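You operate a simulated robot arm through the tools that you are given. There is no shell and no other tool. Be economical: measure what you need, move in short steps, check, and stop when the job is done.

You are at the controls of a simulated robot arm. One attempt, no reset.

TASK
Take the release bottle and leave it on top of the cover on the top of the steel bench. Take the yellow tip on the long black panel and put it away on the top of the steel bench. Close the battery lid. Fetch the square blue pad and set it on the white plate. Put the green lamp from the blue panel on the table on the cream top and the yellow lamp on the long black panel. Fetch the white clip and set it on top of the gauge. Take the yellow cloth on the top of the wooden bench and put it away on the top of the steel bench. Put the bin labelled "sill" from the top of the wooden bench on the third shelf from the top of the blue rack and the bin labelled "arch" on the lower shelf of the wooden bench. Switch the white switch on. Take the grey cloth on the top of the wooden bench and put it away on the back corner of the panel table. Any order will do. Set down upright: release bottle, lamp.

Only the result counts: the job must be done as asked and must still hold three seconds after the hand-in. Knocking over, shifting, dropping, spilling or breaking anything else fails it. A push-on lid holds only when it is set on centred and level and pressed home; a screw cap is set on level and turned clockwise until tight. Flat cloth is picked up by pressing the open fingertips on it (5 to 10 N) and closing them slowly along it; thin cloth reads only 2 to 8 mm in the jaws.

THE ROBOT
A 7-joint arm with a three-finger gripper on a trunk, on a base that drives. Base frame: it is fixed to the floor where the robot stands at the start and does not move with it; the origin is under the middle of the robot, x ahead of it, y to its left, z up; the surface under the hand at the start is at about z = 0.93. Units: m, rad, N and s.
With the tool pointing down near the work surface it reaches from about 0.4 to 0.9 m from the robot's upright axis, wherever it stands. Its first joint turns from -2.897 to 2.897 rad. Places, roughly: back corner of the panel table [0.7, 3.4, 0.8]; battery lid [0.3, 3.2, 0.9]; bin [-4, 5, 1]; cover (10x10x4 cm) [-2.3, -0.5, 0.9]; cream top [-2.8, 0.5, 1.2]; gauge [-7.25, 0, 1]; grey cloth (8x6x4 cm) [-4.8, 4.9, 0.9]; lamp [0.5, 2.5, 1]; long black panel [0.7, 0.5, 0.9]; lower shelf of the wooden bench [-4.9, 4.7, 0.3]; release bottle [0.75, 0, 1]; square blue pad (7x7x3 cm) [0.4, 3.4, 0.9]; third shelf of the blue rack [-7, 4.9, 0.9]; top of the steel bench [-2.1, -0.5, 0.9]; white clip (4x3x4 cm) [-6.1, 4.6, 0.9]; white plate (12x8x1 cm) [0.3, 2.7, 0.9]; white switch [-4.8, 4.6, 0.9]; yellow cloth (8x6x4 cm) [-6, 5, 0.9]; yellow tip (3x3x3 cm) [0.6, 0.9, 0.9]. Payload 2.69 kg.
The TCP is the grasp point between the finger pads, 0.029 m short of the fingertips. In the tool frame z runs along the fingers and y along their closing line. The gripper opens to 0.12 m. The gripper's body begins 0.078 m behind the TCP.
Orientation is told as [roll, pitch, yaw] about the base's x, y, z axes, in that order, counted from this pose: with the fingers straight down and closing along the base's y, the tool's x points along the base's -x, its y along +y and its z along -z.

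THE INTERFACE
- The arm moves only by the tool send_rows. Its argument "targets" is a list of rows, each a list of 7 numbers: the turn, a rotation vector about the base's x, y, z in rad, then the shift along the base's x, y, z in m, then the closure in counts, from 0 (fully open) to 255 (shut). In form: [[rx, ry, rz, dx, dy, dz, gripper], ...]. A call has 1 to 8 rows; each row shifts and turns the commanded pose from where the row before left it. A row lasts 0.2 s, in which the tool goes at most 0.05 m and 0.15 rad; a call with a longer step from one row to the next is refused whole, and so is a gripper value outside its range. A pose out of reach is approached as far as the arm can. The call stops where the force on the tool passes 40 N (or 10 N more than at its start, if that is more) or the arm is blocked; 0.2 s more then pass. The fingers move at their own pace and stop on an object; they squeeze with about 34 N. The grip force told is the motor's: it shows also when the fingers shut on nothing. Time passes only in rows, and 0.2 s behind the last, so rows that do not move let the fingers close. It gives the time, the measured TCP pose, the force on the tool (base axes), the opening and the grip force at its end, in the units of the frame above (readings bear some noise), with the torque about the TCP (base axes, N m) and any sound that the robot's microphone picked up.
- Cameras (640 x 400 px; columns grow to the right, rows downward): "scene" is now at [0.2446, 0.0497, 1.3479]; the picture's right is [0.54, -0.84, 0.00], its down [-0.48, -0.31, -0.82] and it looks along [0.69, 0.44, -0.58] (base axes); focal length 261 px, centre (320, 200). "wrist" rides on the gripper at [0.063, 0, -0.104] in the tool frame; the picture's right is [0.00, 1.00, 0.00], its down [-0.83, 0.00, -0.56] and it looks along [-0.56, 0.00, 0.83] (tool axes); focal length 275 px, centre (320, 200). There is no depth. A picture from a camera that has moved, and an enlarged one, comes with that camera's place and axes in the base frame and with its lens. The place of the scene camera against the robot may be out by one fixed shift of up to 0.025 m in any direction.
- grab_frame(camera): a new picture of that camera. The clock stands still meanwhile.
- raise_lower(by): slides the trunk up (or, below 0, down) by that many m; the arm and the scene camera ride with it, the base frame stays. It gives what a move gives, with no picture.
- drive_base(legs): drives the robot by 1 to 6 legs, each [ahead, left, turn to the left] in m, m and rad, along the robot's own axes; the way and the turn of a leg run together, so that a leg with both is an arc; at most 1.5 m and 3.142 rad a leg. The arm and the cameras ride along, it lands a little off, and it stops where it bumps. It gives what a move gives.
- head_to(pan, tilt): turns the head with the scene camera to pan (to the left, within 1.501 rad either way) and tilt (down, from -0.506 to 1.204), counted from straight ahead of the robot. It gives what a move gives.
- zoom(camera, box): a new picture of the part [left, top, right, bottom] of that camera's present view, enlarged. The clock stands still meanwhile.
- close_job(): hands the job in; it is judged then, once.

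Work in short steps. Places have to be worked out from the pictures, the camera data and where the tool is seen: move nearer, look again, correct. Check each grasp and each placing, and mend what went wrong. You have 546 turns and 328 pictures in all, those below and enlarged ones among them. Open the gripper and draw the arm clear of the work before you hand the job in, unless the task says otherwise; then end with one line.

The tools are called after "Request:" as a command line: name --pt "numbers of a row" for each row, then --argument value for the rest, lists and objects as JSON in quotes. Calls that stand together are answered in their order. send_rows: Moves the arm, as the interface text tells. Its arguments: {"type":"object","properties":{"targets":{"type":"array","items":{"type":"array","items":{"type":"number"}}}},"required":["targets"]} The other tools are called the same way: raise_lower (by) slides the trunk up or down; drive_base (legs) drives the base; head_to (pan, tilt) turns the head that bears the scene camera; grab_frame (camera) takes a picture; zoom (camera, box) takes an enlarged picture of a part of a camera's view; close_job () hands the job in.

At the start:

```text
time: 0.0
ee_pos: [0.4925, 0.1544, 1.1646]
orientation: [0.0, 0.0, -0.002]
contact_force: [0.5, 0.2, -0.6]
torque: [0.01, 0.03, -0.03]
opening: 0.1201
grasp_force: 0.2
trunk travel left (down, up): [-0.588, 0.025]
robot x, y, heading: [0.0005, -0.0028, 0.003]
head pan, tilt: [0.569, 0.613]
```

scene: 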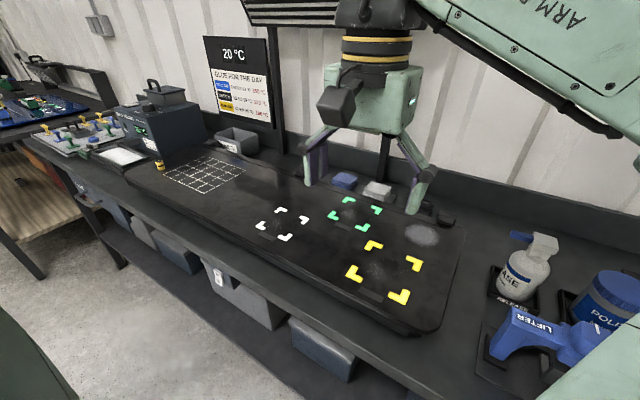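
wrist: 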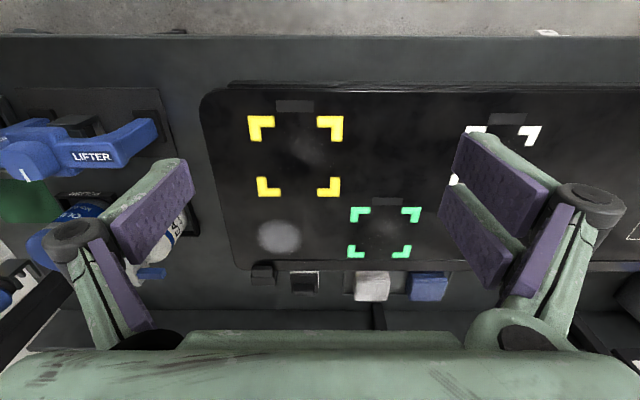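

I look at the release bottle and the long black panel first.

Request:
zoom --camera "scene" --box '[440, 200, 640, 400]'

Request:
zoom --camera "scene" --box '[0, 50, 280, 225]'

Request:
head_to --pan 0.0 --tilt 0.7

Request:
grab_frame --camera "scene"

```text
2.00 times, centred on (540, 300) of scene
camera zoom: at [0.2446, 0.0497, 1.3479], right [0.54, -0.84, 0.0], down [-0.48, -0.31, -0.82], along [0.69, 0.44, -0.58], focal length 521 px, centre (-120, 0)
```

zoom: 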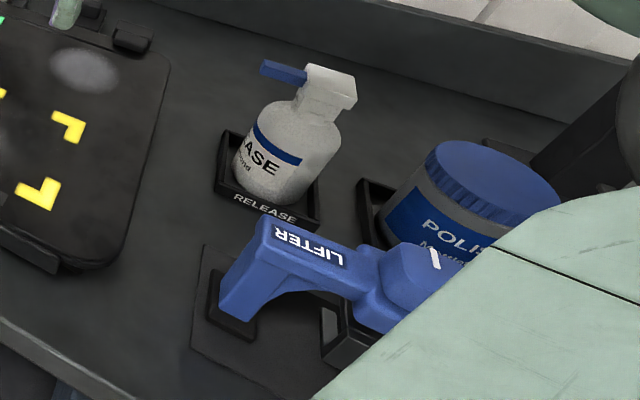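

```text
2.29 times, centred on (140, 138) of scene
camera zoom: at [0.2446, 0.0497, 1.3479], right [0.54, -0.84, 0.0], down [-0.48, -0.31, -0.82], along [0.69, 0.44, -0.58], focal length 596 px, centre (731, 343)
```

zoom: 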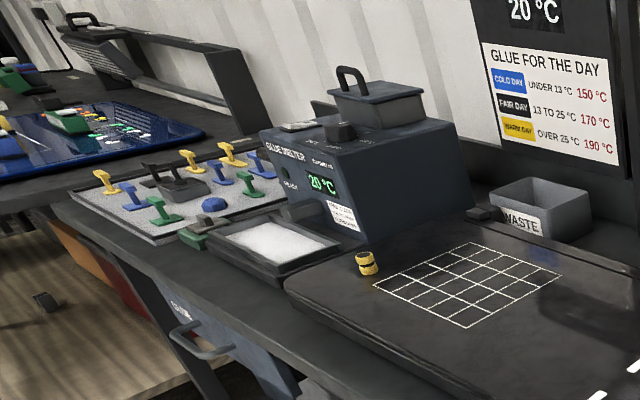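

```text
time: 1.0
ee_pos: [0.492, 0.1545, 1.1644]
orientation: [0.0, -0.001, -0.001]
contact_force: [0.6, 0.1, -0.1]
torque: [0.0, 0.02, -0.02]
opening: 0.1197
grasp_force: 0.1
trunk travel left (down, up): [-0.588, 0.025]
robot x, y, heading: [-0.0003, -0.0012, -0.001]
head pan, tilt: [0.0, 0.7]
```

```text
323 pictures are left
camera scene: at [0.2554, 0.0024, 1.3404], right [0.0, -1.0, 0.0], down [-0.64, 0.0, -0.77], along [0.77, 0.0, -0.64], focal length 261 px, centre (320, 200)
```

scene: 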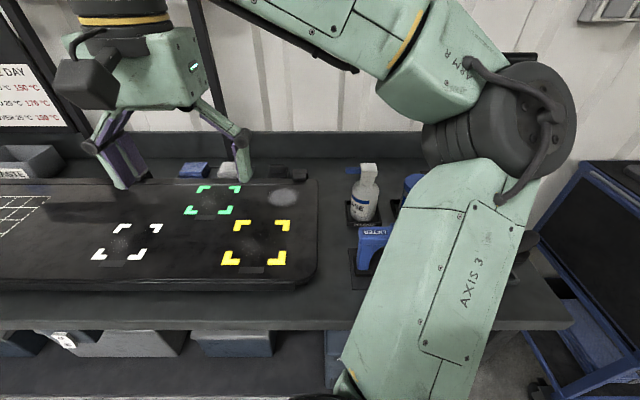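

The bottle stands near [0.69,-0.09]; I move the hand sideways, high, to look at it with the wrist camera.

Request:
send_rows --pt "0 0 0 0 -0.048 0.01 0" --pt "0 0 0 0 -0.048 0.01 0" --pt "0 0 0 0 -0.048 0.01 0" --pt "0 0 0 0 -0.048 0.01 0" --pt "0 0 0 0 -0.048 0.01 0"

Request:
grab_frame --camera "wrist"

Request:
grab_frame --camera "scene"

```text
time: 2.1
ee_pos: [0.4937, 0.0134, 1.1759]
orientation: [0.014, 0.004, 0.241]
contact_force: [-0.2, 0.4, 0.4]
torque: [-0.01, 0.0, 0.0]
opening: 0.12
grasp_force: 0.0
out of reach, approached as far as the arm can: row 2, 3, 4, 5
trunk travel left (down, up): [-0.588, 0.025]
robot x, y, heading: [-0.0036, 0.0016, -0.001]
head pan, tilt: [0.0, 0.7]
stopped in row 5: the arm was blocked; the commanded pose is now the measured one
```

```text
322 pictures are left
camera wrist: at [0.4344, -0.0023, 1.2799], right [-0.24, 0.97, 0.01], down [0.81, 0.19, 0.55], along [0.53, 0.14, -0.83], focal length 275 px, centre (320, 200)
```

wrist: 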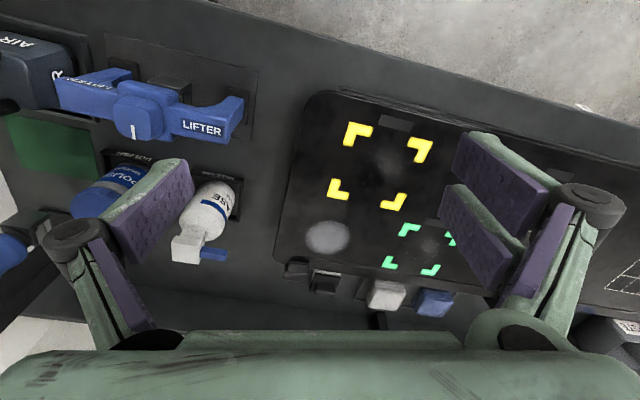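

```text
321 pictures are left
camera scene: at [0.2555, 0.0021, 1.3403], right [0.0, -1.0, 0.0], down [-0.64, 0.0, -0.76], along [0.76, 0.0, -0.64], focal length 261 px, centre (320, 200)
```

scene: 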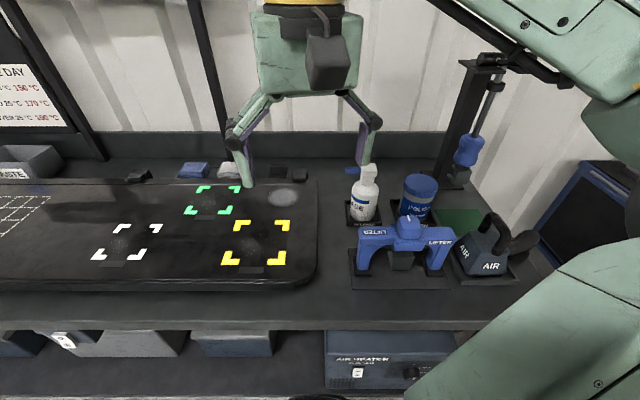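

I turn the hand 90° (its fingers should close across the spout) while moving to x≈0.6, to see whether that posture is reachable.

Request:
send_rows --pt "0 0 0.15 0.01 -0.01 0 0" --pt "0 0 0.15 0.01 -0.01 0 0" --pt "0 0 0.15 0.01 -0.01 0 0" --pt "0 0 0.15 0.01 -0.01 0 0" --pt "0 0 0.15 0.01 -0.01 0 0" --pt "0 0 0.15 0.01 -0.01 0 0" --pt "0 0 0.15 0.01 0 0 0" --pt "0 0 0.15 0.01 0 0 0"

```text
time: 3.9
ee_pos: [0.4879, 0.0824, 1.092]
orientation: [0.008, 0.001, 1.436]
contact_force: [0.0, 0.8, 0.1]
torque: [0.0, -0.02, 0.02]
opening: 0.12
grasp_force: 0.0
out of reach, approached as far as the arm can: row 4, 5, 6, 7, 8
trunk travel left (down, up): [-0.588, 0.025]
robot x, y, heading: [-0.0019, 0.0025, 0.003]
head pan, tilt: [0.0, 0.7]
```

Request:
send_rows --pt "0 0 0.1 0.04 -0.03 0.02 0" --pt "0 0 0 0.04 -0.03 0.02 0" --pt "0 0 0 0.03 -0.03 0.02 0" --pt "0 0 0 0 -0.03 0.02 0"

Request:
grab_frame --camera "wrist"

Request:
grab_frame --camera "scene"

```text
refused: row 1 steps farther than a row can; nothing moved
```

```text
320 pictures are left
camera wrist: at [0.4821, 0.0197, 1.1968], right [-0.99, 0.13, 0.01], down [0.11, 0.82, 0.55], along [0.07, 0.55, -0.83], focal length 275 px, centre (320, 200)
```

wrist: 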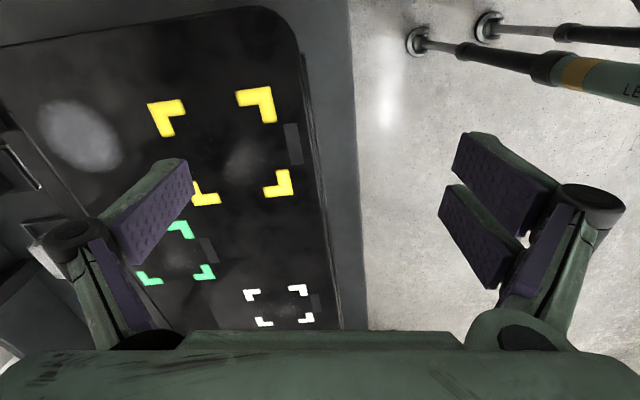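

```text
319 pictures are left
camera scene: at [0.2556, 0.0028, 1.3403], right [0.0, -1.0, 0.0], down [-0.64, 0.0, -0.76], along [0.76, 0.0, -0.64], focal length 261 px, centre (320, 200)
```

scene: 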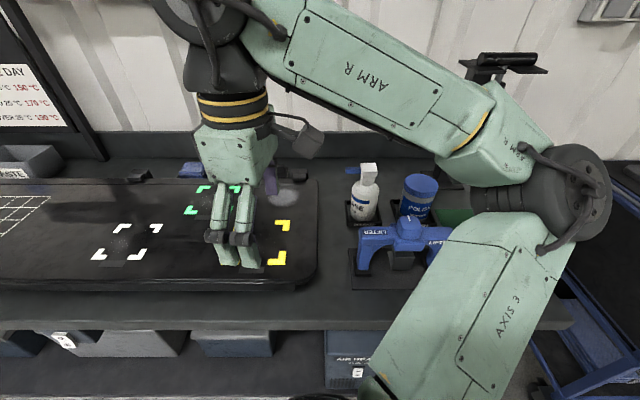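

The commanded pose still lies out at [0.574,-0.047,1.176]; I extend outward, where the arm is less folded.

Request:
send_rows --pt "0 0 0.05 0.03 -0.02 0 0" --pt "0 0 0.05 0.03 -0.02 -0.01 0" --pt "0 0 0 0.02 -0.01 0 0" --pt "0 0 0 0 0 0 0"

Request:
grab_frame --camera "wrist"

Request:
grab_frame --camera "scene"

```text
time: 4.9
ee_pos: [0.4932, 0.099, 1.0476]
orientation: [0.009, 0.002, 1.532]
contact_force: [-0.2, 0.2, -0.3]
torque: [-0.02, -0.03, -0.02]
opening: 0.1201
grasp_force: 0.1
out of reach, approached as far as the arm can: row 1, 2, 3
trunk travel left (down, up): [-0.588, 0.025]
robot x, y, heading: [-0.0011, -0.0019, 0.002]
head pan, tilt: [0.0, 0.7]
```

```text
318 pictures are left
camera wrist: at [0.4929, 0.0367, 1.1526], right [-1.0, 0.03, 0.01], down [0.03, 0.83, 0.55], along [0.01, 0.55, -0.83], focal length 275 px, centre (320, 200)
```

wrist: 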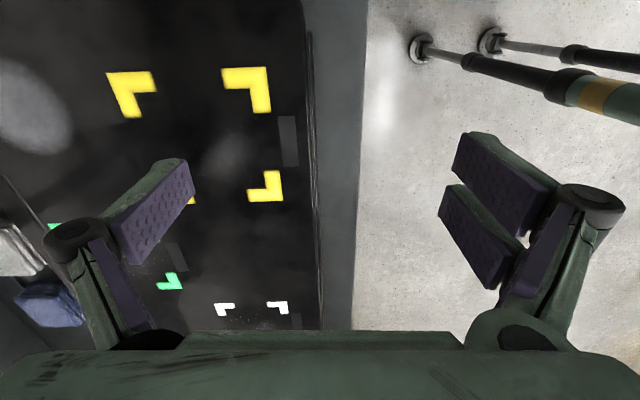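

```text
317 pictures are left
camera scene: at [0.2555, 0.0025, 1.3404], right [0.0, -1.0, 0.0], down [-0.64, 0.0, -0.76], along [0.76, 0.0, -0.64], focal length 261 px, centre (320, 200)
```

scene: 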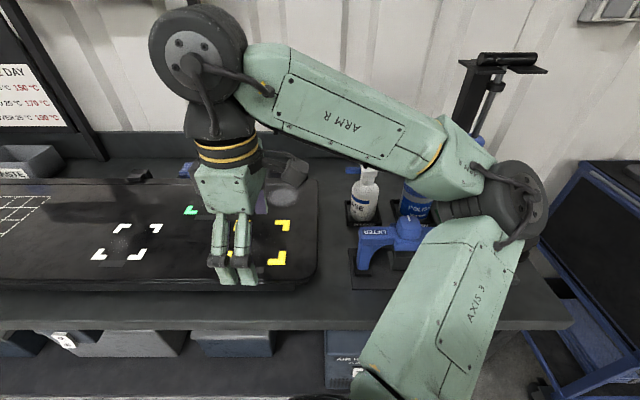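

The solver gets stuck that way. I go back to the start posture and will try the opposite turn.

Request:
send_rows --pt "0 0 -0.15 -0.02 0.04 0 0" --pt "0 0 -0.15 -0.02 0.04 0 0" --pt "0 0 -0.15 -0.02 0.04 0 0" --pt "0 0 -0.15 -0.02 0.04 0 0" --pt "0 0 -0.15 -0.02 0.04 0 0" --pt "0 0 -0.15 -0.01 0.03 0 0" --pt "0 0 -0.15 0 0 0 0" --pt "0 0 -0.15 0 0 0 0"

Request:
send_rows --pt "0 0 -0.15 0 0 0 0" --pt "0 0 -0.15 0 0 0 0" --pt "0 0 -0.04 0 0 0 0" --pt "0 0 -0.15 0.02 0 0 0" --pt "0 0 -0.15 0.02 0 0 0" --pt "0 0 -0.15 0.02 0 0 0" --pt "0 0 -0.15 0 0 0 0" --pt "0 0 -0.15 0 0 0 0"

```text
time: 6.7
ee_pos: [0.3834, 0.3318, 1.0492]
orientation: [0.01, 0.002, 0.333]
contact_force: [0.7, 0.2, 0.0]
torque: [0.01, 0.01, 0.02]
opening: 0.1201
grasp_force: 0.0
trunk travel left (down, up): [-0.588, 0.025]
robot x, y, heading: [0.0057, 0.0007, -0.003]
head pan, tilt: [0.0, 0.7]
```

```text
time: 8.5
ee_pos: [0.443, 0.3303, 1.048]
orientation: [0.011, 0.002, -0.759]
contact_force: [0.7, 0.6, -0.3]
torque: [0.01, 0.01, 0.01]
opening: 0.1199
grasp_force: 0.1
trunk travel left (down, up): [-0.588, 0.025]
robot x, y, heading: [-0.001, 0.0004, 0.003]
head pan, tilt: [0.0, 0.7]
```

Out-of-reach commands reset to the measured pose. The negative turn goes freely; I keep turning to -1.57 and raise.

Request:
send_rows --pt "0 0 -0.14 0.02 0 0.03 0" --pt "0 0 -0.14 0.02 0 0.03 0" --pt "0 0 -0.14 0.02 -0.01 0.03 0" --pt "0 0 -0.14 0.02 -0.02 0.03 0" --pt "0 0 -0.14 0.02 -0.04 0 0" --pt "0 0 -0.11 0.02 -0.04 0 0" --pt "0 0 0 0.02 -0.04 0 0" --pt "0 0 0 0.02 -0.04 0 0"

Request:
grab_frame --camera "scene"

Request:
grab_frame --camera "wrist"

```text
time: 10.3
ee_pos: [0.6065, 0.1384, 1.1656]
orientation: [0.01, 0.004, -1.564]
contact_force: [0.8, 1.1, 1.3]
torque: [0.02, 0.03, 0.01]
opening: 0.12
grasp_force: 0.1
out of reach, approached as far as the arm can: row 4
trunk travel left (down, up): [-0.588, 0.025]
robot x, y, heading: [-0.0007, -0.0008, -0.0]
head pan, tilt: [0.0, 0.7]
```

```text
316 pictures are left
camera scene: at [0.2555, 0.002, 1.3403], right [0.0, -1.0, 0.0], down [-0.64, 0.0, -0.76], along [0.76, 0.0, -0.64], focal length 261 px, centre (320, 200)
```

scene: 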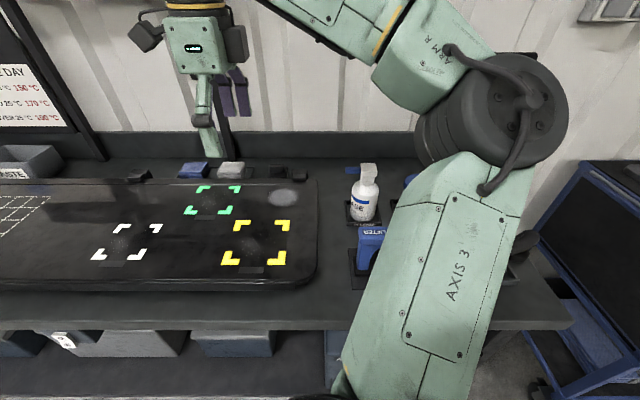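

```text
315 pictures are left
camera wrist: at [0.6051, 0.2009, 1.2703], right [1.0, 0.01, 0.01], down [0.0, -0.83, 0.55], along [0.01, -0.55, -0.83], focal length 275 px, centre (320, 200)
```

wrist: 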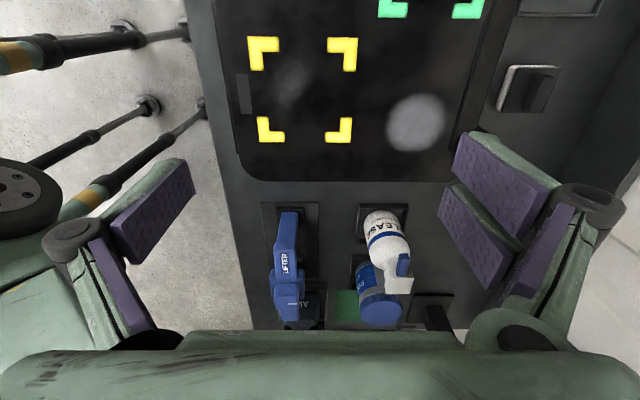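

Yaw -1.57 works and the bottle shows ahead of the hand. I move toward it at this height.

Request:
send_rows --pt "0 0 0 0.03 -0.03 0 0" --pt "0 0 0 0.03 -0.03 0 0" --pt "0 0 0 0.03 -0.03 0 0" --pt "0 0 0 0 -0.02 0 0" --pt "0 0 0 0 0 0 0"

Request:
grab_frame --camera "wrist"

Request:
grab_frame --camera "scene"

```text
time: 11.5
ee_pos: [0.6948, 0.0302, 1.1601]
orientation: [0.009, 0.003, -1.565]
contact_force: [-1.0, 0.5, -0.2]
torque: [-0.01, 0.01, 0.0]
opening: 0.1198
grasp_force: 0.0
out of reach, approached as far as the arm can: row 3
trunk travel left (down, up): [-0.588, 0.025]
robot x, y, heading: [0.0025, -0.0001, -0.002]
head pan, tilt: [0.0, 0.7]
```

```text
314 pictures are left
camera wrist: at [0.6929, 0.0927, 1.265], right [1.0, 0.01, 0.01], down [0.0, -0.83, 0.55], along [0.02, -0.55, -0.83], focal length 275 px, centre (320, 200)
```

wrist: 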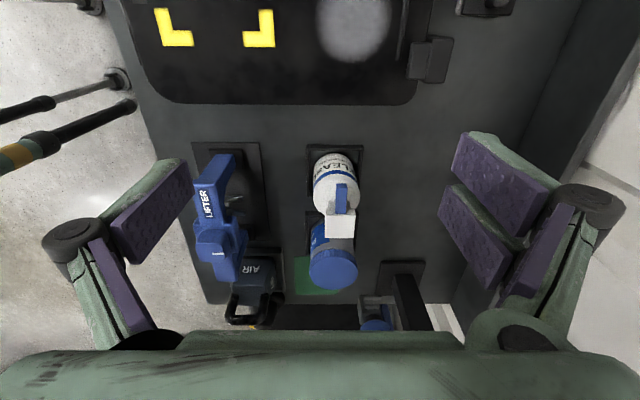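

```text
313 pictures are left
camera scene: at [0.2556, 0.0026, 1.3403], right [0.0, -1.0, 0.0], down [-0.64, 0.0, -0.76], along [0.76, 0.0, -0.64], focal length 261 px, centre (320, 200)
```

scene: 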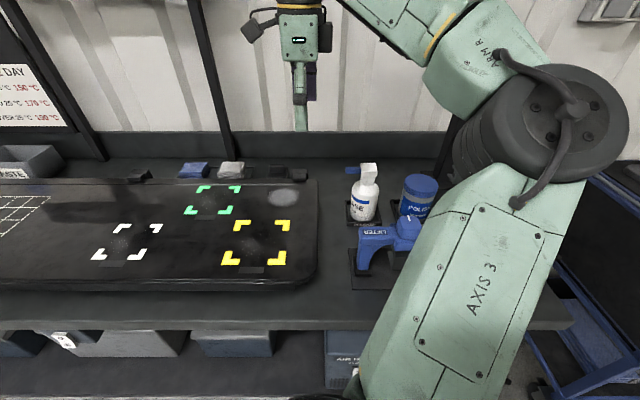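

By two wrist views the bottle is near [0.72,-0.105], top about 1.02. I move above it and look again.

Request:
send_rows --pt "0 0 0 0.01 -0.045 0 0" --pt "0 0 0 0.01 -0.045 0 0" --pt "0 0 0 0.005 -0.04 -0.01 0" --pt "0 0 0 0 0 0 0"

Request:
grab_frame --camera "wrist"

Request:
grab_frame --camera "scene"

```text
time: 12.5
ee_pos: [0.7166, -0.0996, 1.1484]
orientation: [0.011, 0.001, -1.563]
contact_force: [-0.3, 0.0, 0.2]
torque: [0.03, 0.0, -0.01]
opening: 0.12
grasp_force: 0.1
trunk travel left (down, up): [-0.588, 0.025]
robot x, y, heading: [-0.0006, 0.0003, -0.006]
head pan, tilt: [0.0, 0.7]
```

```text
312 pictures are left
camera wrist: at [0.7154, -0.0366, 1.2539], right [1.0, 0.01, 0.01], down [0.0, -0.83, 0.55], along [0.01, -0.55, -0.83], focal length 275 px, centre (320, 200)
```

wrist: 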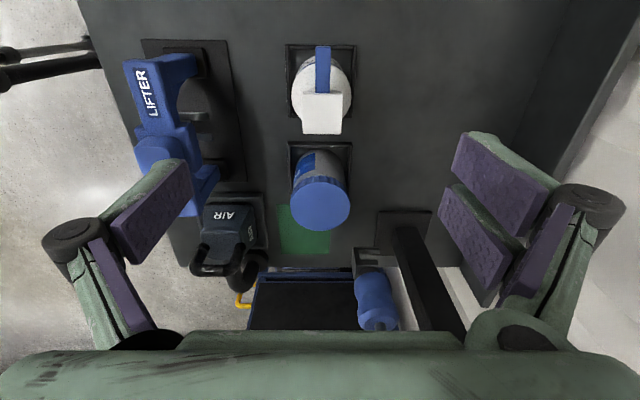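

```text
311 pictures are left
camera scene: at [0.2554, 0.0027, 1.3404], right [0.0, -1.0, 0.0], down [-0.64, 0.0, -0.77], along [0.77, 0.0, -0.64], focal length 261 px, centre (320, 200)
```

scene: 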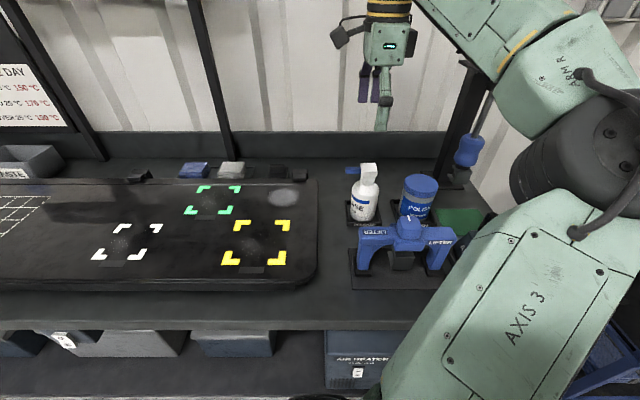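

The bottle is right under the hand at about [0.718,-0.098]. I descend to grasp the body at TCP z≈0.99.

Request:
send_rows --pt "0 0 0 0.002 0.002 -0.04 0" --pt "0 0 0 0 0 -0.04 0" --pt "0 0 0 0 0 -0.04 0" --pt "0 0 0 0 0 -0.035 0" --pt "0 0 0 0 0 0 0"

Request:
grab_frame --camera "scene"

Request:
grab_frame --camera "wrist"

```text
time: 13.7
ee_pos: [0.7197, -0.0976, 0.9934]
orientation: [0.011, 0.003, -1.564]
contact_force: [0.1, 1.0, -0.2]
torque: [-0.02, 0.01, 0.0]
opening: 0.1202
grasp_force: 0.1
trunk travel left (down, up): [-0.588, 0.025]
robot x, y, heading: [-0.0016, -0.0025, -0.001]
head pan, tilt: [0.0, 0.7]
```

```text
310 pictures are left
camera scene: at [0.2554, 0.0025, 1.3404], right [0.0, -1.0, 0.0], down [-0.64, 0.0, -0.77], along [0.77, 0.0, -0.64], focal length 261 px, centre (320, 200)
```

scene: 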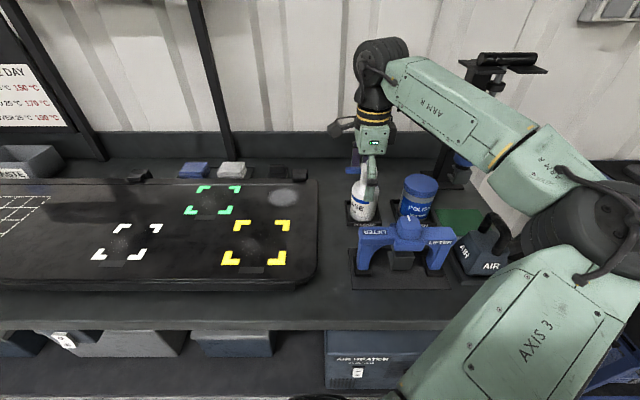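

```text
309 pictures are left
camera wrist: at [0.7184, -0.036, 1.0982], right [1.0, 0.01, 0.01], down [0.0, -0.83, 0.55], along [0.01, -0.55, -0.83], focal length 275 px, centre (320, 200)
```

wrist: 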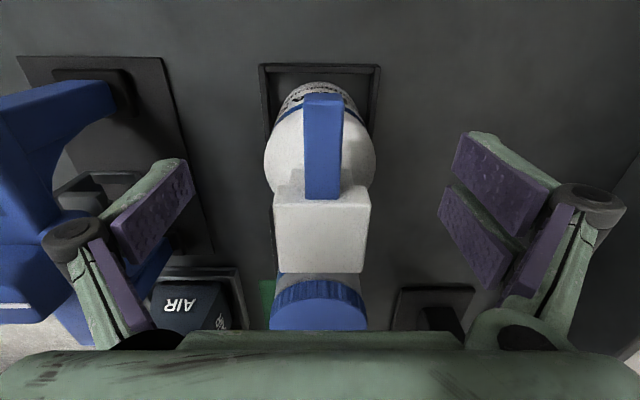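

Centred. I lower 8 mm and close on the body.

Request:
send_rows --pt "0 0 0 0 0.002 -0.008 0" --pt "0 0 0 0 0 0 200" --pt "0 0 0 0 0 0 255" --pt "0 0 0 0 0 0 255" --pt "0 0 0 0 0 0 255" --pt "0 0 0 0 0 0 255" --pt "0 0 0 0 0 0 255"

Request:
grab_frame --camera "wrist"

```text
time: 15.3
ee_pos: [0.7196, -0.0961, 0.9863]
orientation: [0.007, 0.001, -1.564]
contact_force: [-1.2, -0.6, -0.9]
torque: [-0.01, 0.06, -0.01]
opening: 0.0598
grasp_force: 34.2
trunk travel left (down, up): [-0.588, 0.025]
robot x, y, heading: [0.0004, 0.0048, 0.001]
head pan, tilt: [0.0, 0.7]
```

```text
308 pictures are left
camera wrist: at [0.7185, -0.0337, 1.0912], right [1.0, 0.01, 0.01], down [0.0, -0.83, 0.55], along [0.01, -0.55, -0.83], focal length 275 px, centre (320, 200)
```

wrist: 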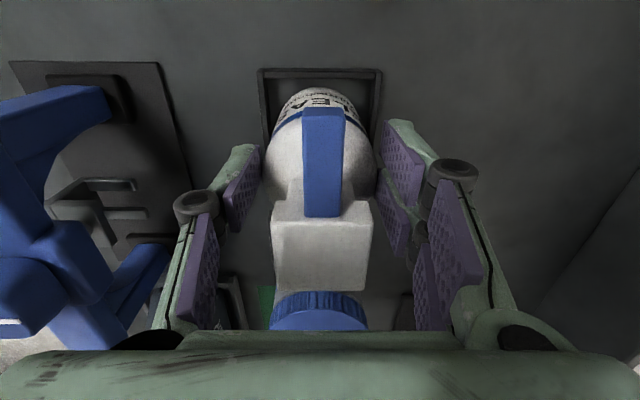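

Gripped at 6 cm with 34 N. I lift straight up.

Request:
send_rows --pt "0 0 0 0 0 0.03 255" --pt "0 0 0 0 0 0.04 255" --pt "0 0 0 0 0 0.04 255" --pt "0 0 0 -0.02 0.03 0.03 255" --pt "0 0 0 -0.03 0.03 0.0 255" --pt "0 0 0 -0.03 0.03 0.0 255" --pt "0 0 0 -0.03 0.03 0.0 255" --pt "0 0 0 0 0 0 255"

Request:
grab_frame --camera "scene"

```text
time: 17.1
ee_pos: [0.6097, 0.0215, 1.1246]
orientation: [0.011, 0.003, -1.566]
contact_force: [-0.7, 0.1, -3.1]
torque: [0.03, 0.02, 0.0]
opening: 0.06
grasp_force: 34.1
trunk travel left (down, up): [-0.588, 0.025]
robot x, y, heading: [0.0005, 0.0018, 0.001]
head pan, tilt: [0.0, 0.7]
```

```text
307 pictures are left
camera scene: at [0.2558, 0.0024, 1.3403], right [0.0, -1.0, 0.0], down [-0.64, 0.0, -0.76], along [0.76, 0.0, -0.64], focal length 261 px, centre (320, 200)
```

scene: 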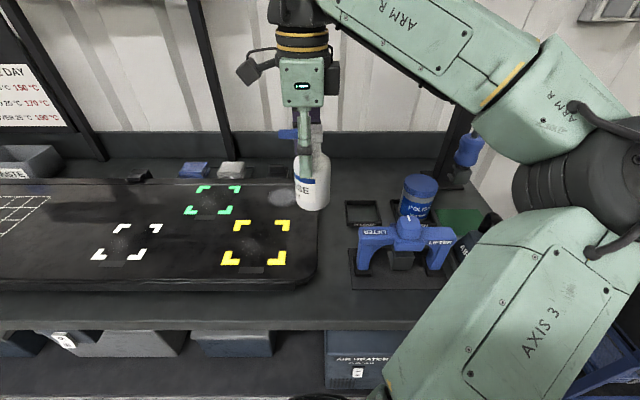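

Bottle held. I back off from the bench and turn left 90° to survey the room.

Request:
drive_base --legs '[[-0.5, 0, 0], [0, 0, 1.57]]'

Request:
head_to --pan 0.7 --tilt 0.35

Request:
grab_frame --camera "scene"

Request:
head_to --pan 1.5 --tilt 0.35

Request:
grab_frame --camera "scene"

Request:
head_to --pan 0 --tilt 0.35

Request:
grab_frame --camera "scene"

```text
time: 24.0
ee_pos: [-0.5362, 0.6109, 1.1261]
orientation: [0.011, 0.001, 0.026]
contact_force: [-0.9, 0.3, -1.7]
torque: [-0.02, 0.03, -0.01]
opening: 0.0598
grasp_force: 34.2
trunk travel left (down, up): [-0.588, 0.025]
robot x, y, heading: [-0.5002, 0.0015, 1.593]
head pan, tilt: [0.0, 0.7]
```

```text
time: 25.1
ee_pos: [-0.5358, 0.6096, 1.1254]
orientation: [0.008, 0.003, 0.028]
contact_force: [-0.7, -0.2, -2.1]
torque: [0.01, 0.03, -0.04]
opening: 0.06
grasp_force: 33.7
trunk travel left (down, up): [-0.588, 0.025]
robot x, y, heading: [-0.5011, 0.0032, 1.594]
head pan, tilt: [0.7, 0.351]
```

```text
306 pictures are left
camera scene: at [-0.5512, 0.229, 1.3717], right [0.75, 0.66, 0.0], down [0.23, -0.26, -0.94], along [-0.62, 0.71, -0.34], focal length 261 px, centre (320, 200)
```

scene: 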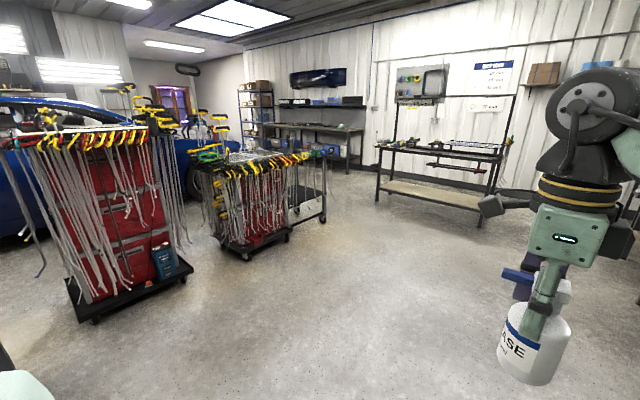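

```text
time: 26.2
ee_pos: [-0.535, 0.6092, 1.1254]
orientation: [0.009, 0.001, 0.028]
contact_force: [0.1, -1.1, -2.8]
torque: [-0.01, 0.04, 0.02]
opening: 0.0601
grasp_force: 34.3
trunk travel left (down, up): [-0.588, 0.025]
robot x, y, heading: [-0.5032, 0.0032, 1.591]
head pan, tilt: [1.499, 0.351]
```

```text
305 pictures are left
camera scene: at [-0.5827, 0.1638, 1.3717], right [0.05, 1.0, 0.0], down [0.34, -0.02, -0.94], along [-0.94, 0.05, -0.34], focal length 261 px, centre (320, 200)
```

scene: 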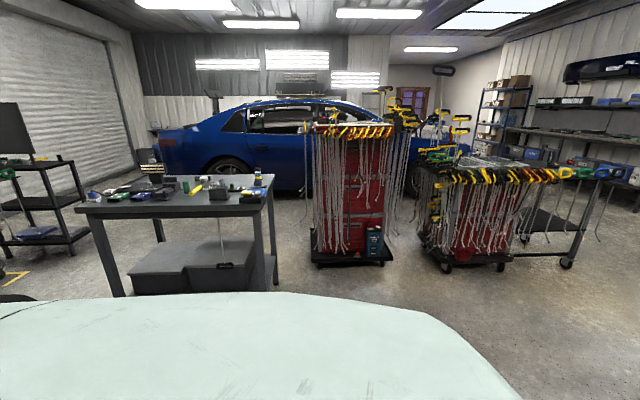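

```text
time: 27.8
ee_pos: [-0.5362, 0.6087, 1.1261]
orientation: [0.009, 0.003, 0.028]
contact_force: [1.5, 0.8, -2.7]
torque: [0.02, 0.06, 0.0]
opening: 0.0598
grasp_force: 34.6
trunk travel left (down, up): [-0.588, 0.025]
robot x, y, heading: [-0.5005, 0.0003, 1.589]
head pan, tilt: [0.0, 0.351]
```

```text
304 pictures are left
camera scene: at [-0.4918, 0.2522, 1.3717], right [1.0, 0.02, 0.0], down [0.01, -0.34, -0.94], along [-0.02, 0.94, -0.34], focal length 261 px, centre (320, 200)
```

scene: 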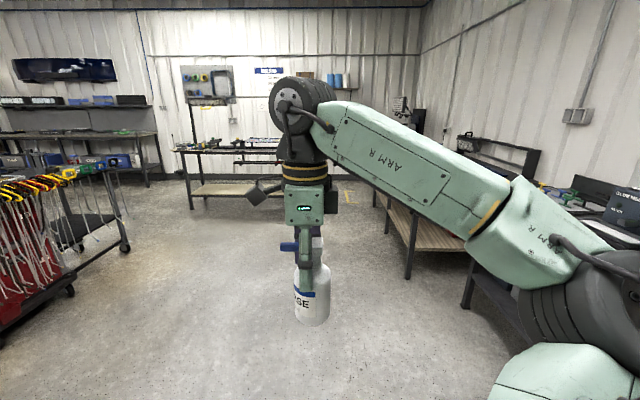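

The steel bench spans about x -2.43..-1.8, y -0.9..-0.1. I turn to face it and draw up in front of it.

Request:
drive_base --legs '[[0, 0, 1.55], [0.45, 0.5, 0]]'

Request:
head_to --pan 0 --tilt 0.45

Request:
grab_frame --camera "scene"

Request:
zoom --camera "scene" --box '[160, 120, 480, 320]'

```text
time: 36.1
ee_pos: [-1.5563, -0.5234, 1.126]
orientation: [0.01, 0.001, 1.579]
contact_force: [0.2, -0.2, -2.1]
torque: [-0.06, 0.03, -0.01]
opening: 0.0598
grasp_force: 34.4
trunk travel left (down, up): [-0.588, 0.025]
robot x, y, heading: [-0.9493, -0.5035, -3.142]
head pan, tilt: [0.0, 0.351]
```

```text
time: 36.8
ee_pos: [-1.5569, -0.5246, 1.1261]
orientation: [0.008, 0.002, 1.578]
contact_force: [-0.1, -0.6, -2.8]
torque: [-0.02, 0.02, 0.02]
opening: 0.06
grasp_force: 34.1
trunk travel left (down, up): [-0.588, 0.025]
robot x, y, heading: [-0.9448, -0.5015, -3.14]
head pan, tilt: [0.0, 0.45]
```

```text
303 pictures are left
camera scene: at [-1.1809, -0.4994, 1.3625], right [0.0, 1.0, 0.0], down [0.43, 0.0, -0.9], along [-0.9, 0.0, -0.43], focal length 261 px, centre (320, 200)
```

scene: 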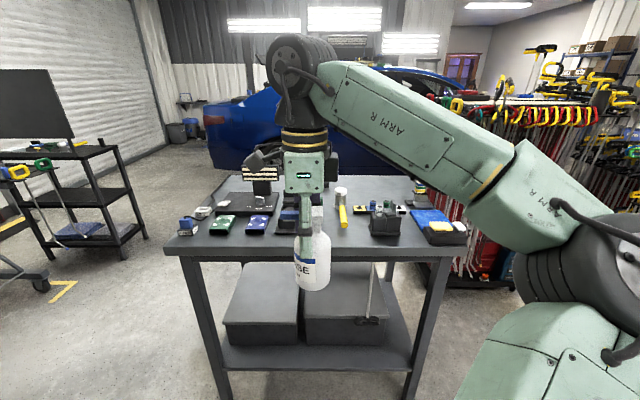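

```text
2.00 times, centred on (320, 220) of scene
camera zoom: at [-1.1809, -0.4994, 1.3625], right [0.0, 1.0, 0.0], down [0.43, 0.0, -0.9], along [-0.9, 0.0, -0.43], focal length 521 px, centre (320, 160)
```

zoom: 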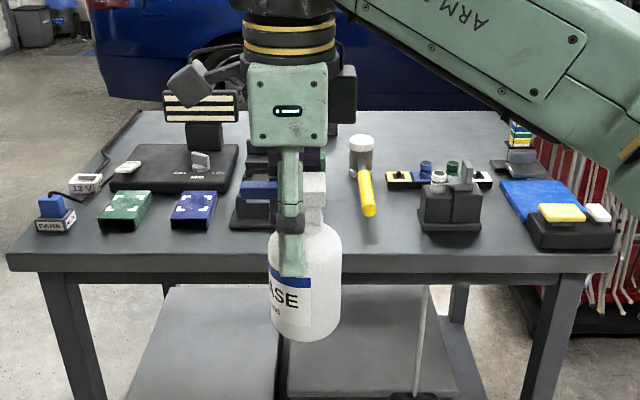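

The hand hides the middle of the bench; I shift the base to the right to see behind it.

Request:
drive_base --legs '[[0.05, -0.3, 0]]'

Request:
zoom --camera "scene" --box '[80, 120, 400, 320]'

```text
time: 39.7
ee_pos: [-1.6071, -0.2198, 1.1252]
orientation: [0.008, 0.004, 1.581]
contact_force: [-0.6, -0.3, -2.9]
torque: [0.01, -0.01, 0.01]
opening: 0.0598
grasp_force: 33.7
trunk travel left (down, up): [-0.588, 0.025]
robot x, y, heading: [-0.9968, -0.1955, -3.141]
head pan, tilt: [0.0, 0.45]
```

```text
2.00 times, centred on (240, 220) of scene
camera zoom: at [-1.2327, -0.1945, 1.3625], right [0.0, 1.0, 0.0], down [0.44, 0.0, -0.9], along [-0.9, 0.0, -0.44], focal length 521 px, centre (480, 160)
```

zoom: 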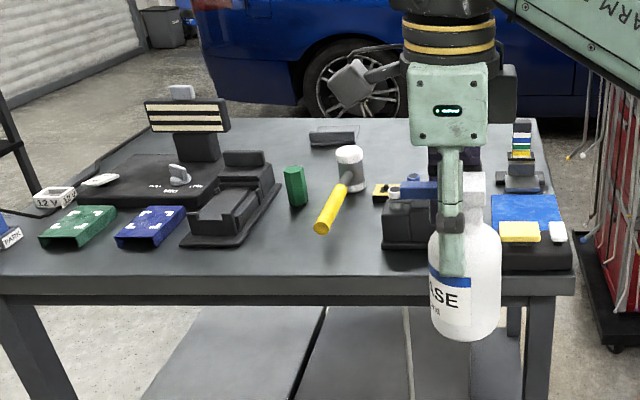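

Request:
zoom --camera "scene" --box '[150, 160, 310, 260]'

Request:
zoom --camera "scene" --box '[210, 170, 290, 220]'

```text
4.00 times, centred on (230, 210) of scene
camera zoom: at [-1.2327, -0.1945, 1.3625], right [0.0, 1.0, 0.0], down [0.44, 0.0, -0.9], along [-0.9, 0.0, -0.44], focal length 1043 px, centre (680, 160)
```

zoom: 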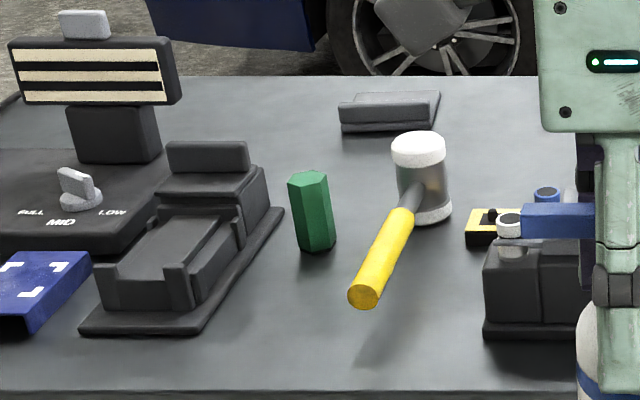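

```text
8.00 times, centred on (250, 195) of scene
camera zoom: at [-1.2327, -0.1945, 1.3625], right [0.0, 1.0, 0.0], down [0.44, 0.0, -0.9], along [-0.9, 0.0, -0.44], focal length 2085 px, centre (880, 240)
```

zoom: 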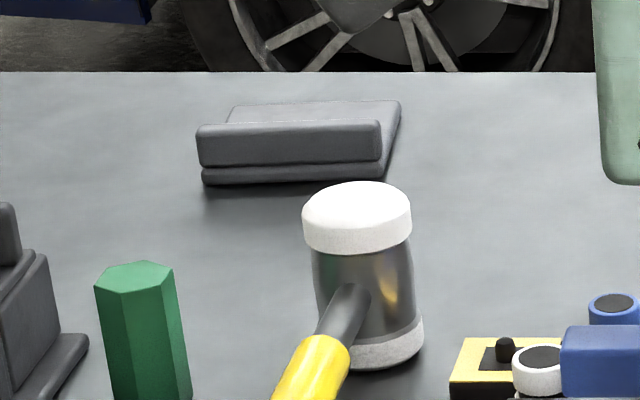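

The cover is the low dark piece near [-2.24,-0.50]. I drive to about x=-1.38, y=-0.5 with the bottle high over the bench items.

Request:
send_rows --pt "0 0 0 0 0 0.03 255" --pt "0 0 0 0 0 0.02 255"

Request:
drive_base --legs '[[0, 0.3, 0], [0.38, 0, 0]]'

Request:
grab_frame --camera "scene"

Request:
grab_frame --camera "wrist"

```text
time: 40.3
ee_pos: [-1.6084, -0.2212, 1.1694]
orientation: [0.013, 0.005, 1.582]
contact_force: [0.1, 0.0, -2.5]
torque: [-0.02, 0.0, -0.01]
opening: 0.06
grasp_force: 34.2
out of reach, approached as far as the arm can: row 2
trunk travel left (down, up): [-0.588, 0.025]
robot x, y, heading: [-0.9996, -0.1962, -3.136]
head pan, tilt: [0.0, 0.45]
```

```text
time: 45.2
ee_pos: [-1.9968, -0.5213, 1.1686]
orientation: [0.013, 0.006, 1.585]
contact_force: [-0.9, 0.1, -2.4]
torque: [-0.01, -0.03, -0.01]
opening: 0.0597
grasp_force: 34.1
trunk travel left (down, up): [-0.588, 0.025]
robot x, y, heading: [-1.3868, -0.4919, -3.141]
head pan, tilt: [0.0, 0.45]
```

```text
298 pictures are left
camera scene: at [-1.6202, -0.4947, 1.3624], right [-0.01, 1.0, 0.0], down [0.44, 0.0, -0.9], along [-0.9, -0.01, -0.44], focal length 261 px, centre (320, 200)
```

scene: 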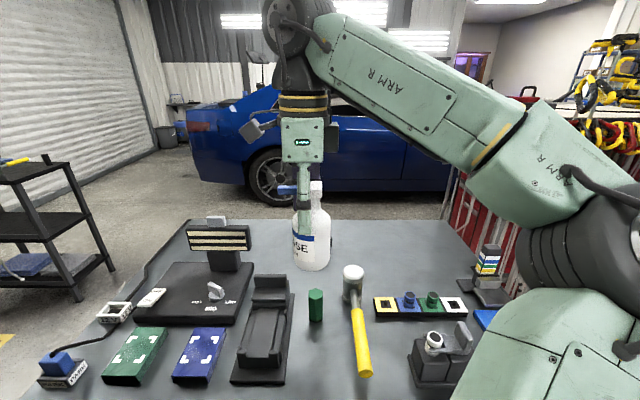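

```text
297 pictures are left
camera wrist: at [-1.9933, -0.5837, 1.2735], right [-1.0, -0.02, 0.01], down [-0.01, 0.83, 0.55], along [-0.02, 0.55, -0.83], focal length 275 px, centre (320, 200)
```

wrist: 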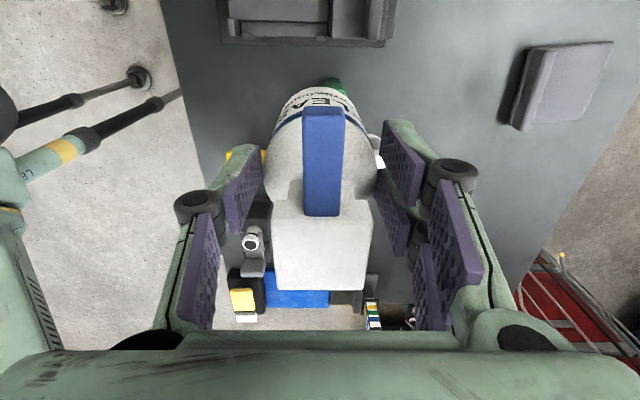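

The cover shows at the right of the wrist view, about [-2.28,-0.52]. I extend toward it.

Request:
send_rows --pt "0 0 0 -0.045 0 0 255" --pt "0 0 0 -0.045 0 0 255" --pt "0 0 0 -0.045 0 0 255" --pt "0 0 0 -0.045 0 0 255" --pt "0 0 0 0 0 0 255"

Request:
grab_frame --camera "wrist"

Request:
grab_frame --camera "scene"

```text
time: 46.5
ee_pos: [-2.1731, -0.5222, 1.1529]
orientation: [0.018, 0.007, 1.583]
contact_force: [-0.2, 0.1, -1.4]
torque: [-0.02, 0.03, -0.01]
opening: 0.0598
grasp_force: 33.9
out of reach, approached as far as the arm can: row 2, 3, 4
trunk travel left (down, up): [-0.588, 0.025]
robot x, y, heading: [-1.389, -0.4942, -3.134]
head pan, tilt: [0.0, 0.45]
```

```text
296 pictures are left
camera wrist: at [-2.1708, -0.5831, 1.2575], right [-1.0, -0.02, 0.02], down [0.0, 0.84, 0.55], along [-0.02, 0.55, -0.84], focal length 275 px, centre (320, 200)
```

wrist: 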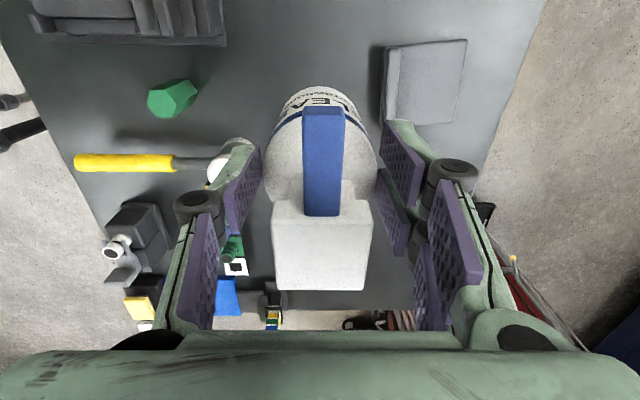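

```text
295 pictures are left
camera scene: at [-1.6196, -0.4946, 1.3625], right [-0.01, 1.0, 0.0], down [0.44, 0.0, -0.9], along [-0.9, -0.01, -0.44], focal length 261 px, centre (320, 200)
```

scene: 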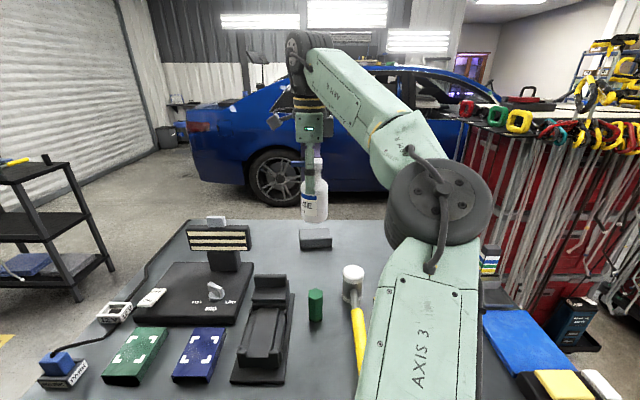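

The cover centre is ~[-2.29,-0.528], top about 0.93. I lower a little, then reach out to it.

Request:
send_rows --pt "0 0 0 -0.02 0 -0.03 255" --pt "0 0 0 -0.03 -0.003 -0.03 255" --pt "0 0 0 -0.03 -0.003 -0.03 255" --pt "0 0 0 -0.035 0 0 255" --pt "0 0 0 0 0 0 255"

Request:
grab_frame --camera "wrist"

Request:
grab_frame --camera "scene"

```text
time: 47.6
ee_pos: [-2.2775, -0.528, 1.0624]
orientation: [0.011, 0.003, 1.583]
contact_force: [0.2, 0.1, -2.7]
torque: [0.03, -0.01, -0.02]
opening: 0.0597
grasp_force: 34.2
out of reach, approached as far as the arm can: row 4
trunk travel left (down, up): [-0.588, 0.025]
robot x, y, heading: [-1.3875, -0.4965, -3.137]
head pan, tilt: [0.0, 0.45]
```

```text
294 pictures are left
camera wrist: at [-2.2748, -0.5904, 1.1678], right [-1.0, -0.02, 0.01], down [-0.01, 0.83, 0.55], along [-0.02, 0.55, -0.83], focal length 275 px, centre (320, 200)
```

wrist: 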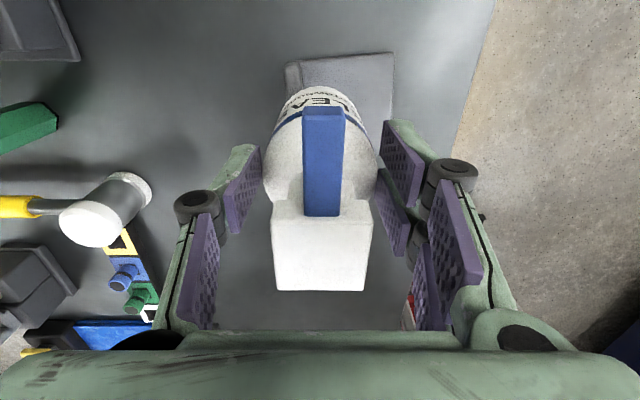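

```text
293 pictures are left
camera scene: at [-1.6201, -0.4953, 1.3624], right [-0.01, 1.0, 0.0], down [0.44, 0.0, -0.9], along [-0.9, 0.0, -0.44], focal length 261 px, centre (320, 200)
```

scene: 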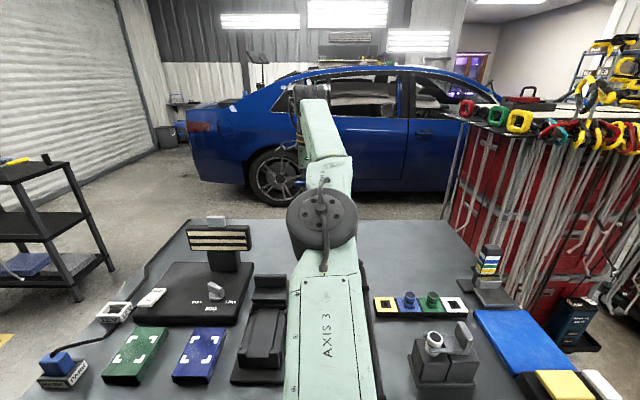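

I need 2 cm more reach; I nudge the base 3 cm ahead, minding the bench edge.

Request:
drive_base --legs '[[0.03, 0, 0]]'

Request:
send_rows --pt "0 0 0 0 0 -0.01 255" --pt "0 0 0 0 0 0 255"

Request:
grab_frame --camera "wrist"

```text
time: 48.5
ee_pos: [-2.3079, -0.5273, 1.0618]
orientation: [0.01, 0.006, 1.583]
contact_force: [-1.0, 0.0, -3.2]
torque: [-0.04, -0.07, -0.02]
opening: 0.06
grasp_force: 33.5
trunk travel left (down, up): [-0.588, 0.025]
robot x, y, heading: [-1.4129, -0.4959, -3.138]
head pan, tilt: [0.0, 0.45]
```

```text
time: 49.1
ee_pos: [-2.3059, -0.5282, 1.0536]
orientation: [0.01, 0.004, 1.583]
contact_force: [0.5, -0.1, -2.3]
torque: [-0.01, 0.0, -0.04]
opening: 0.0603
grasp_force: 34.4
trunk travel left (down, up): [-0.588, 0.025]
robot x, y, heading: [-1.4146, -0.4987, -3.136]
head pan, tilt: [0.0, 0.45]
```

```text
292 pictures are left
camera wrist: at [-2.3036, -0.5899, 1.1582], right [-1.0, -0.02, 0.01], down [-0.01, 0.83, 0.55], along [-0.02, 0.55, -0.83], focal length 275 px, centre (320, 200)
```

wrist: 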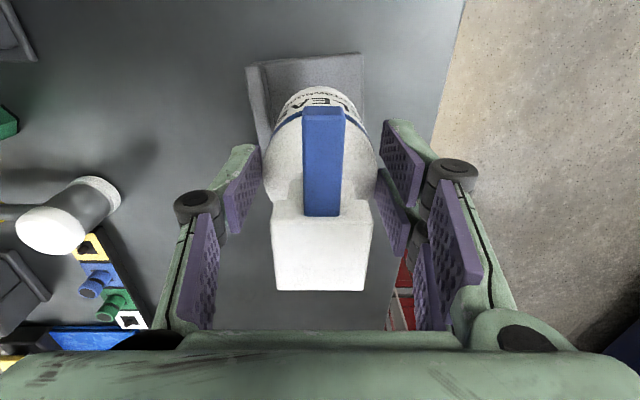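

Cover plate centre ≈[-2.300,-0.517]. I adjust and descend with force checks.

Request:
send_rows --pt "0 0 0 0.006 0.009 -0.02 255" --pt "0 0 0 0 0 -0.02 255" --pt "0 0 0 0 0 -0.01 255" --pt "0 0 0 0 0 0 255"

Request:
zoom --camera "wrist" --box '[160, 20, 480, 220]'

```text
time: 50.1
ee_pos: [-2.2994, -0.519, 1.0068]
orientation: [0.016, 0.006, 1.584]
contact_force: [-0.7, 0.6, 27.2]
torque: [0.22, 0.09, 0.02]
opening: 0.0605
grasp_force: 33.9
trunk travel left (down, up): [-0.588, 0.025]
robot x, y, heading: [-1.4179, -0.4961, -3.138]
head pan, tilt: [0.0, 0.45]
```

```text
2.00 times, centred on (320, 120) of wrist
camera zoom: at [-2.2954, -0.5806, 1.1118], right [-1.0, -0.02, 0.02], down [0.0, 0.83, 0.55], along [-0.02, 0.55, -0.83], focal length 551 px, centre (320, 360)
```

zoom: 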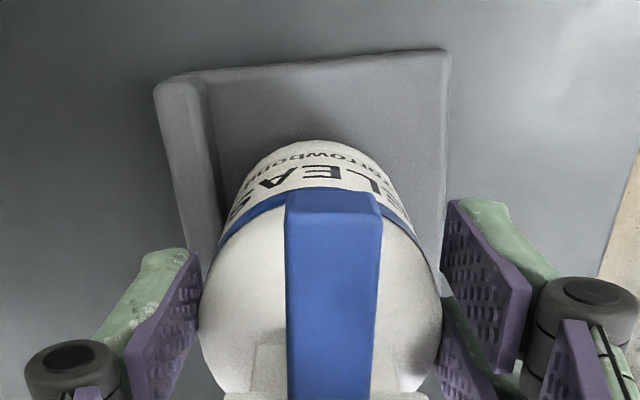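

Contact at 27 N with almost no torque: the bottle stands flat on the cover. I ease the push and open.

Request:
send_rows --pt "0 0 0 0 0 0.003 255" --pt "0 0 0 0 0 0 200" --pt "0 0 0 0 0 0 120" --pt "0 0 0 0 0 0 60" --pt "0 0 0 0 0 0 0" --pt "0 0 0 0 0 0 0" --pt "0 0 0 0 0 0 0"

Request:
grab_frame --camera "wrist"

```text
time: 51.7
ee_pos: [-2.301, -0.5177, 1.0059]
orientation: [0.013, 0.005, 1.582]
contact_force: [-0.2, -0.3, 0.4]
torque: [0.01, 0.02, 0.01]
opening: 0.12
grasp_force: 0.0
trunk travel left (down, up): [-0.588, 0.025]
robot x, y, heading: [-1.4178, -0.4953, -3.136]
head pan, tilt: [0.0, 0.45]
```

```text
290 pictures are left
camera wrist: at [-2.2981, -0.5805, 1.1112], right [-1.0, -0.02, 0.01], down [-0.01, 0.83, 0.55], along [-0.02, 0.55, -0.83], focal length 275 px, centre (320, 200)
```

wrist: 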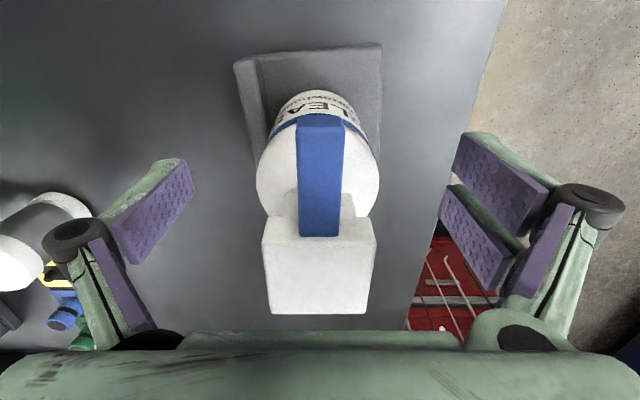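

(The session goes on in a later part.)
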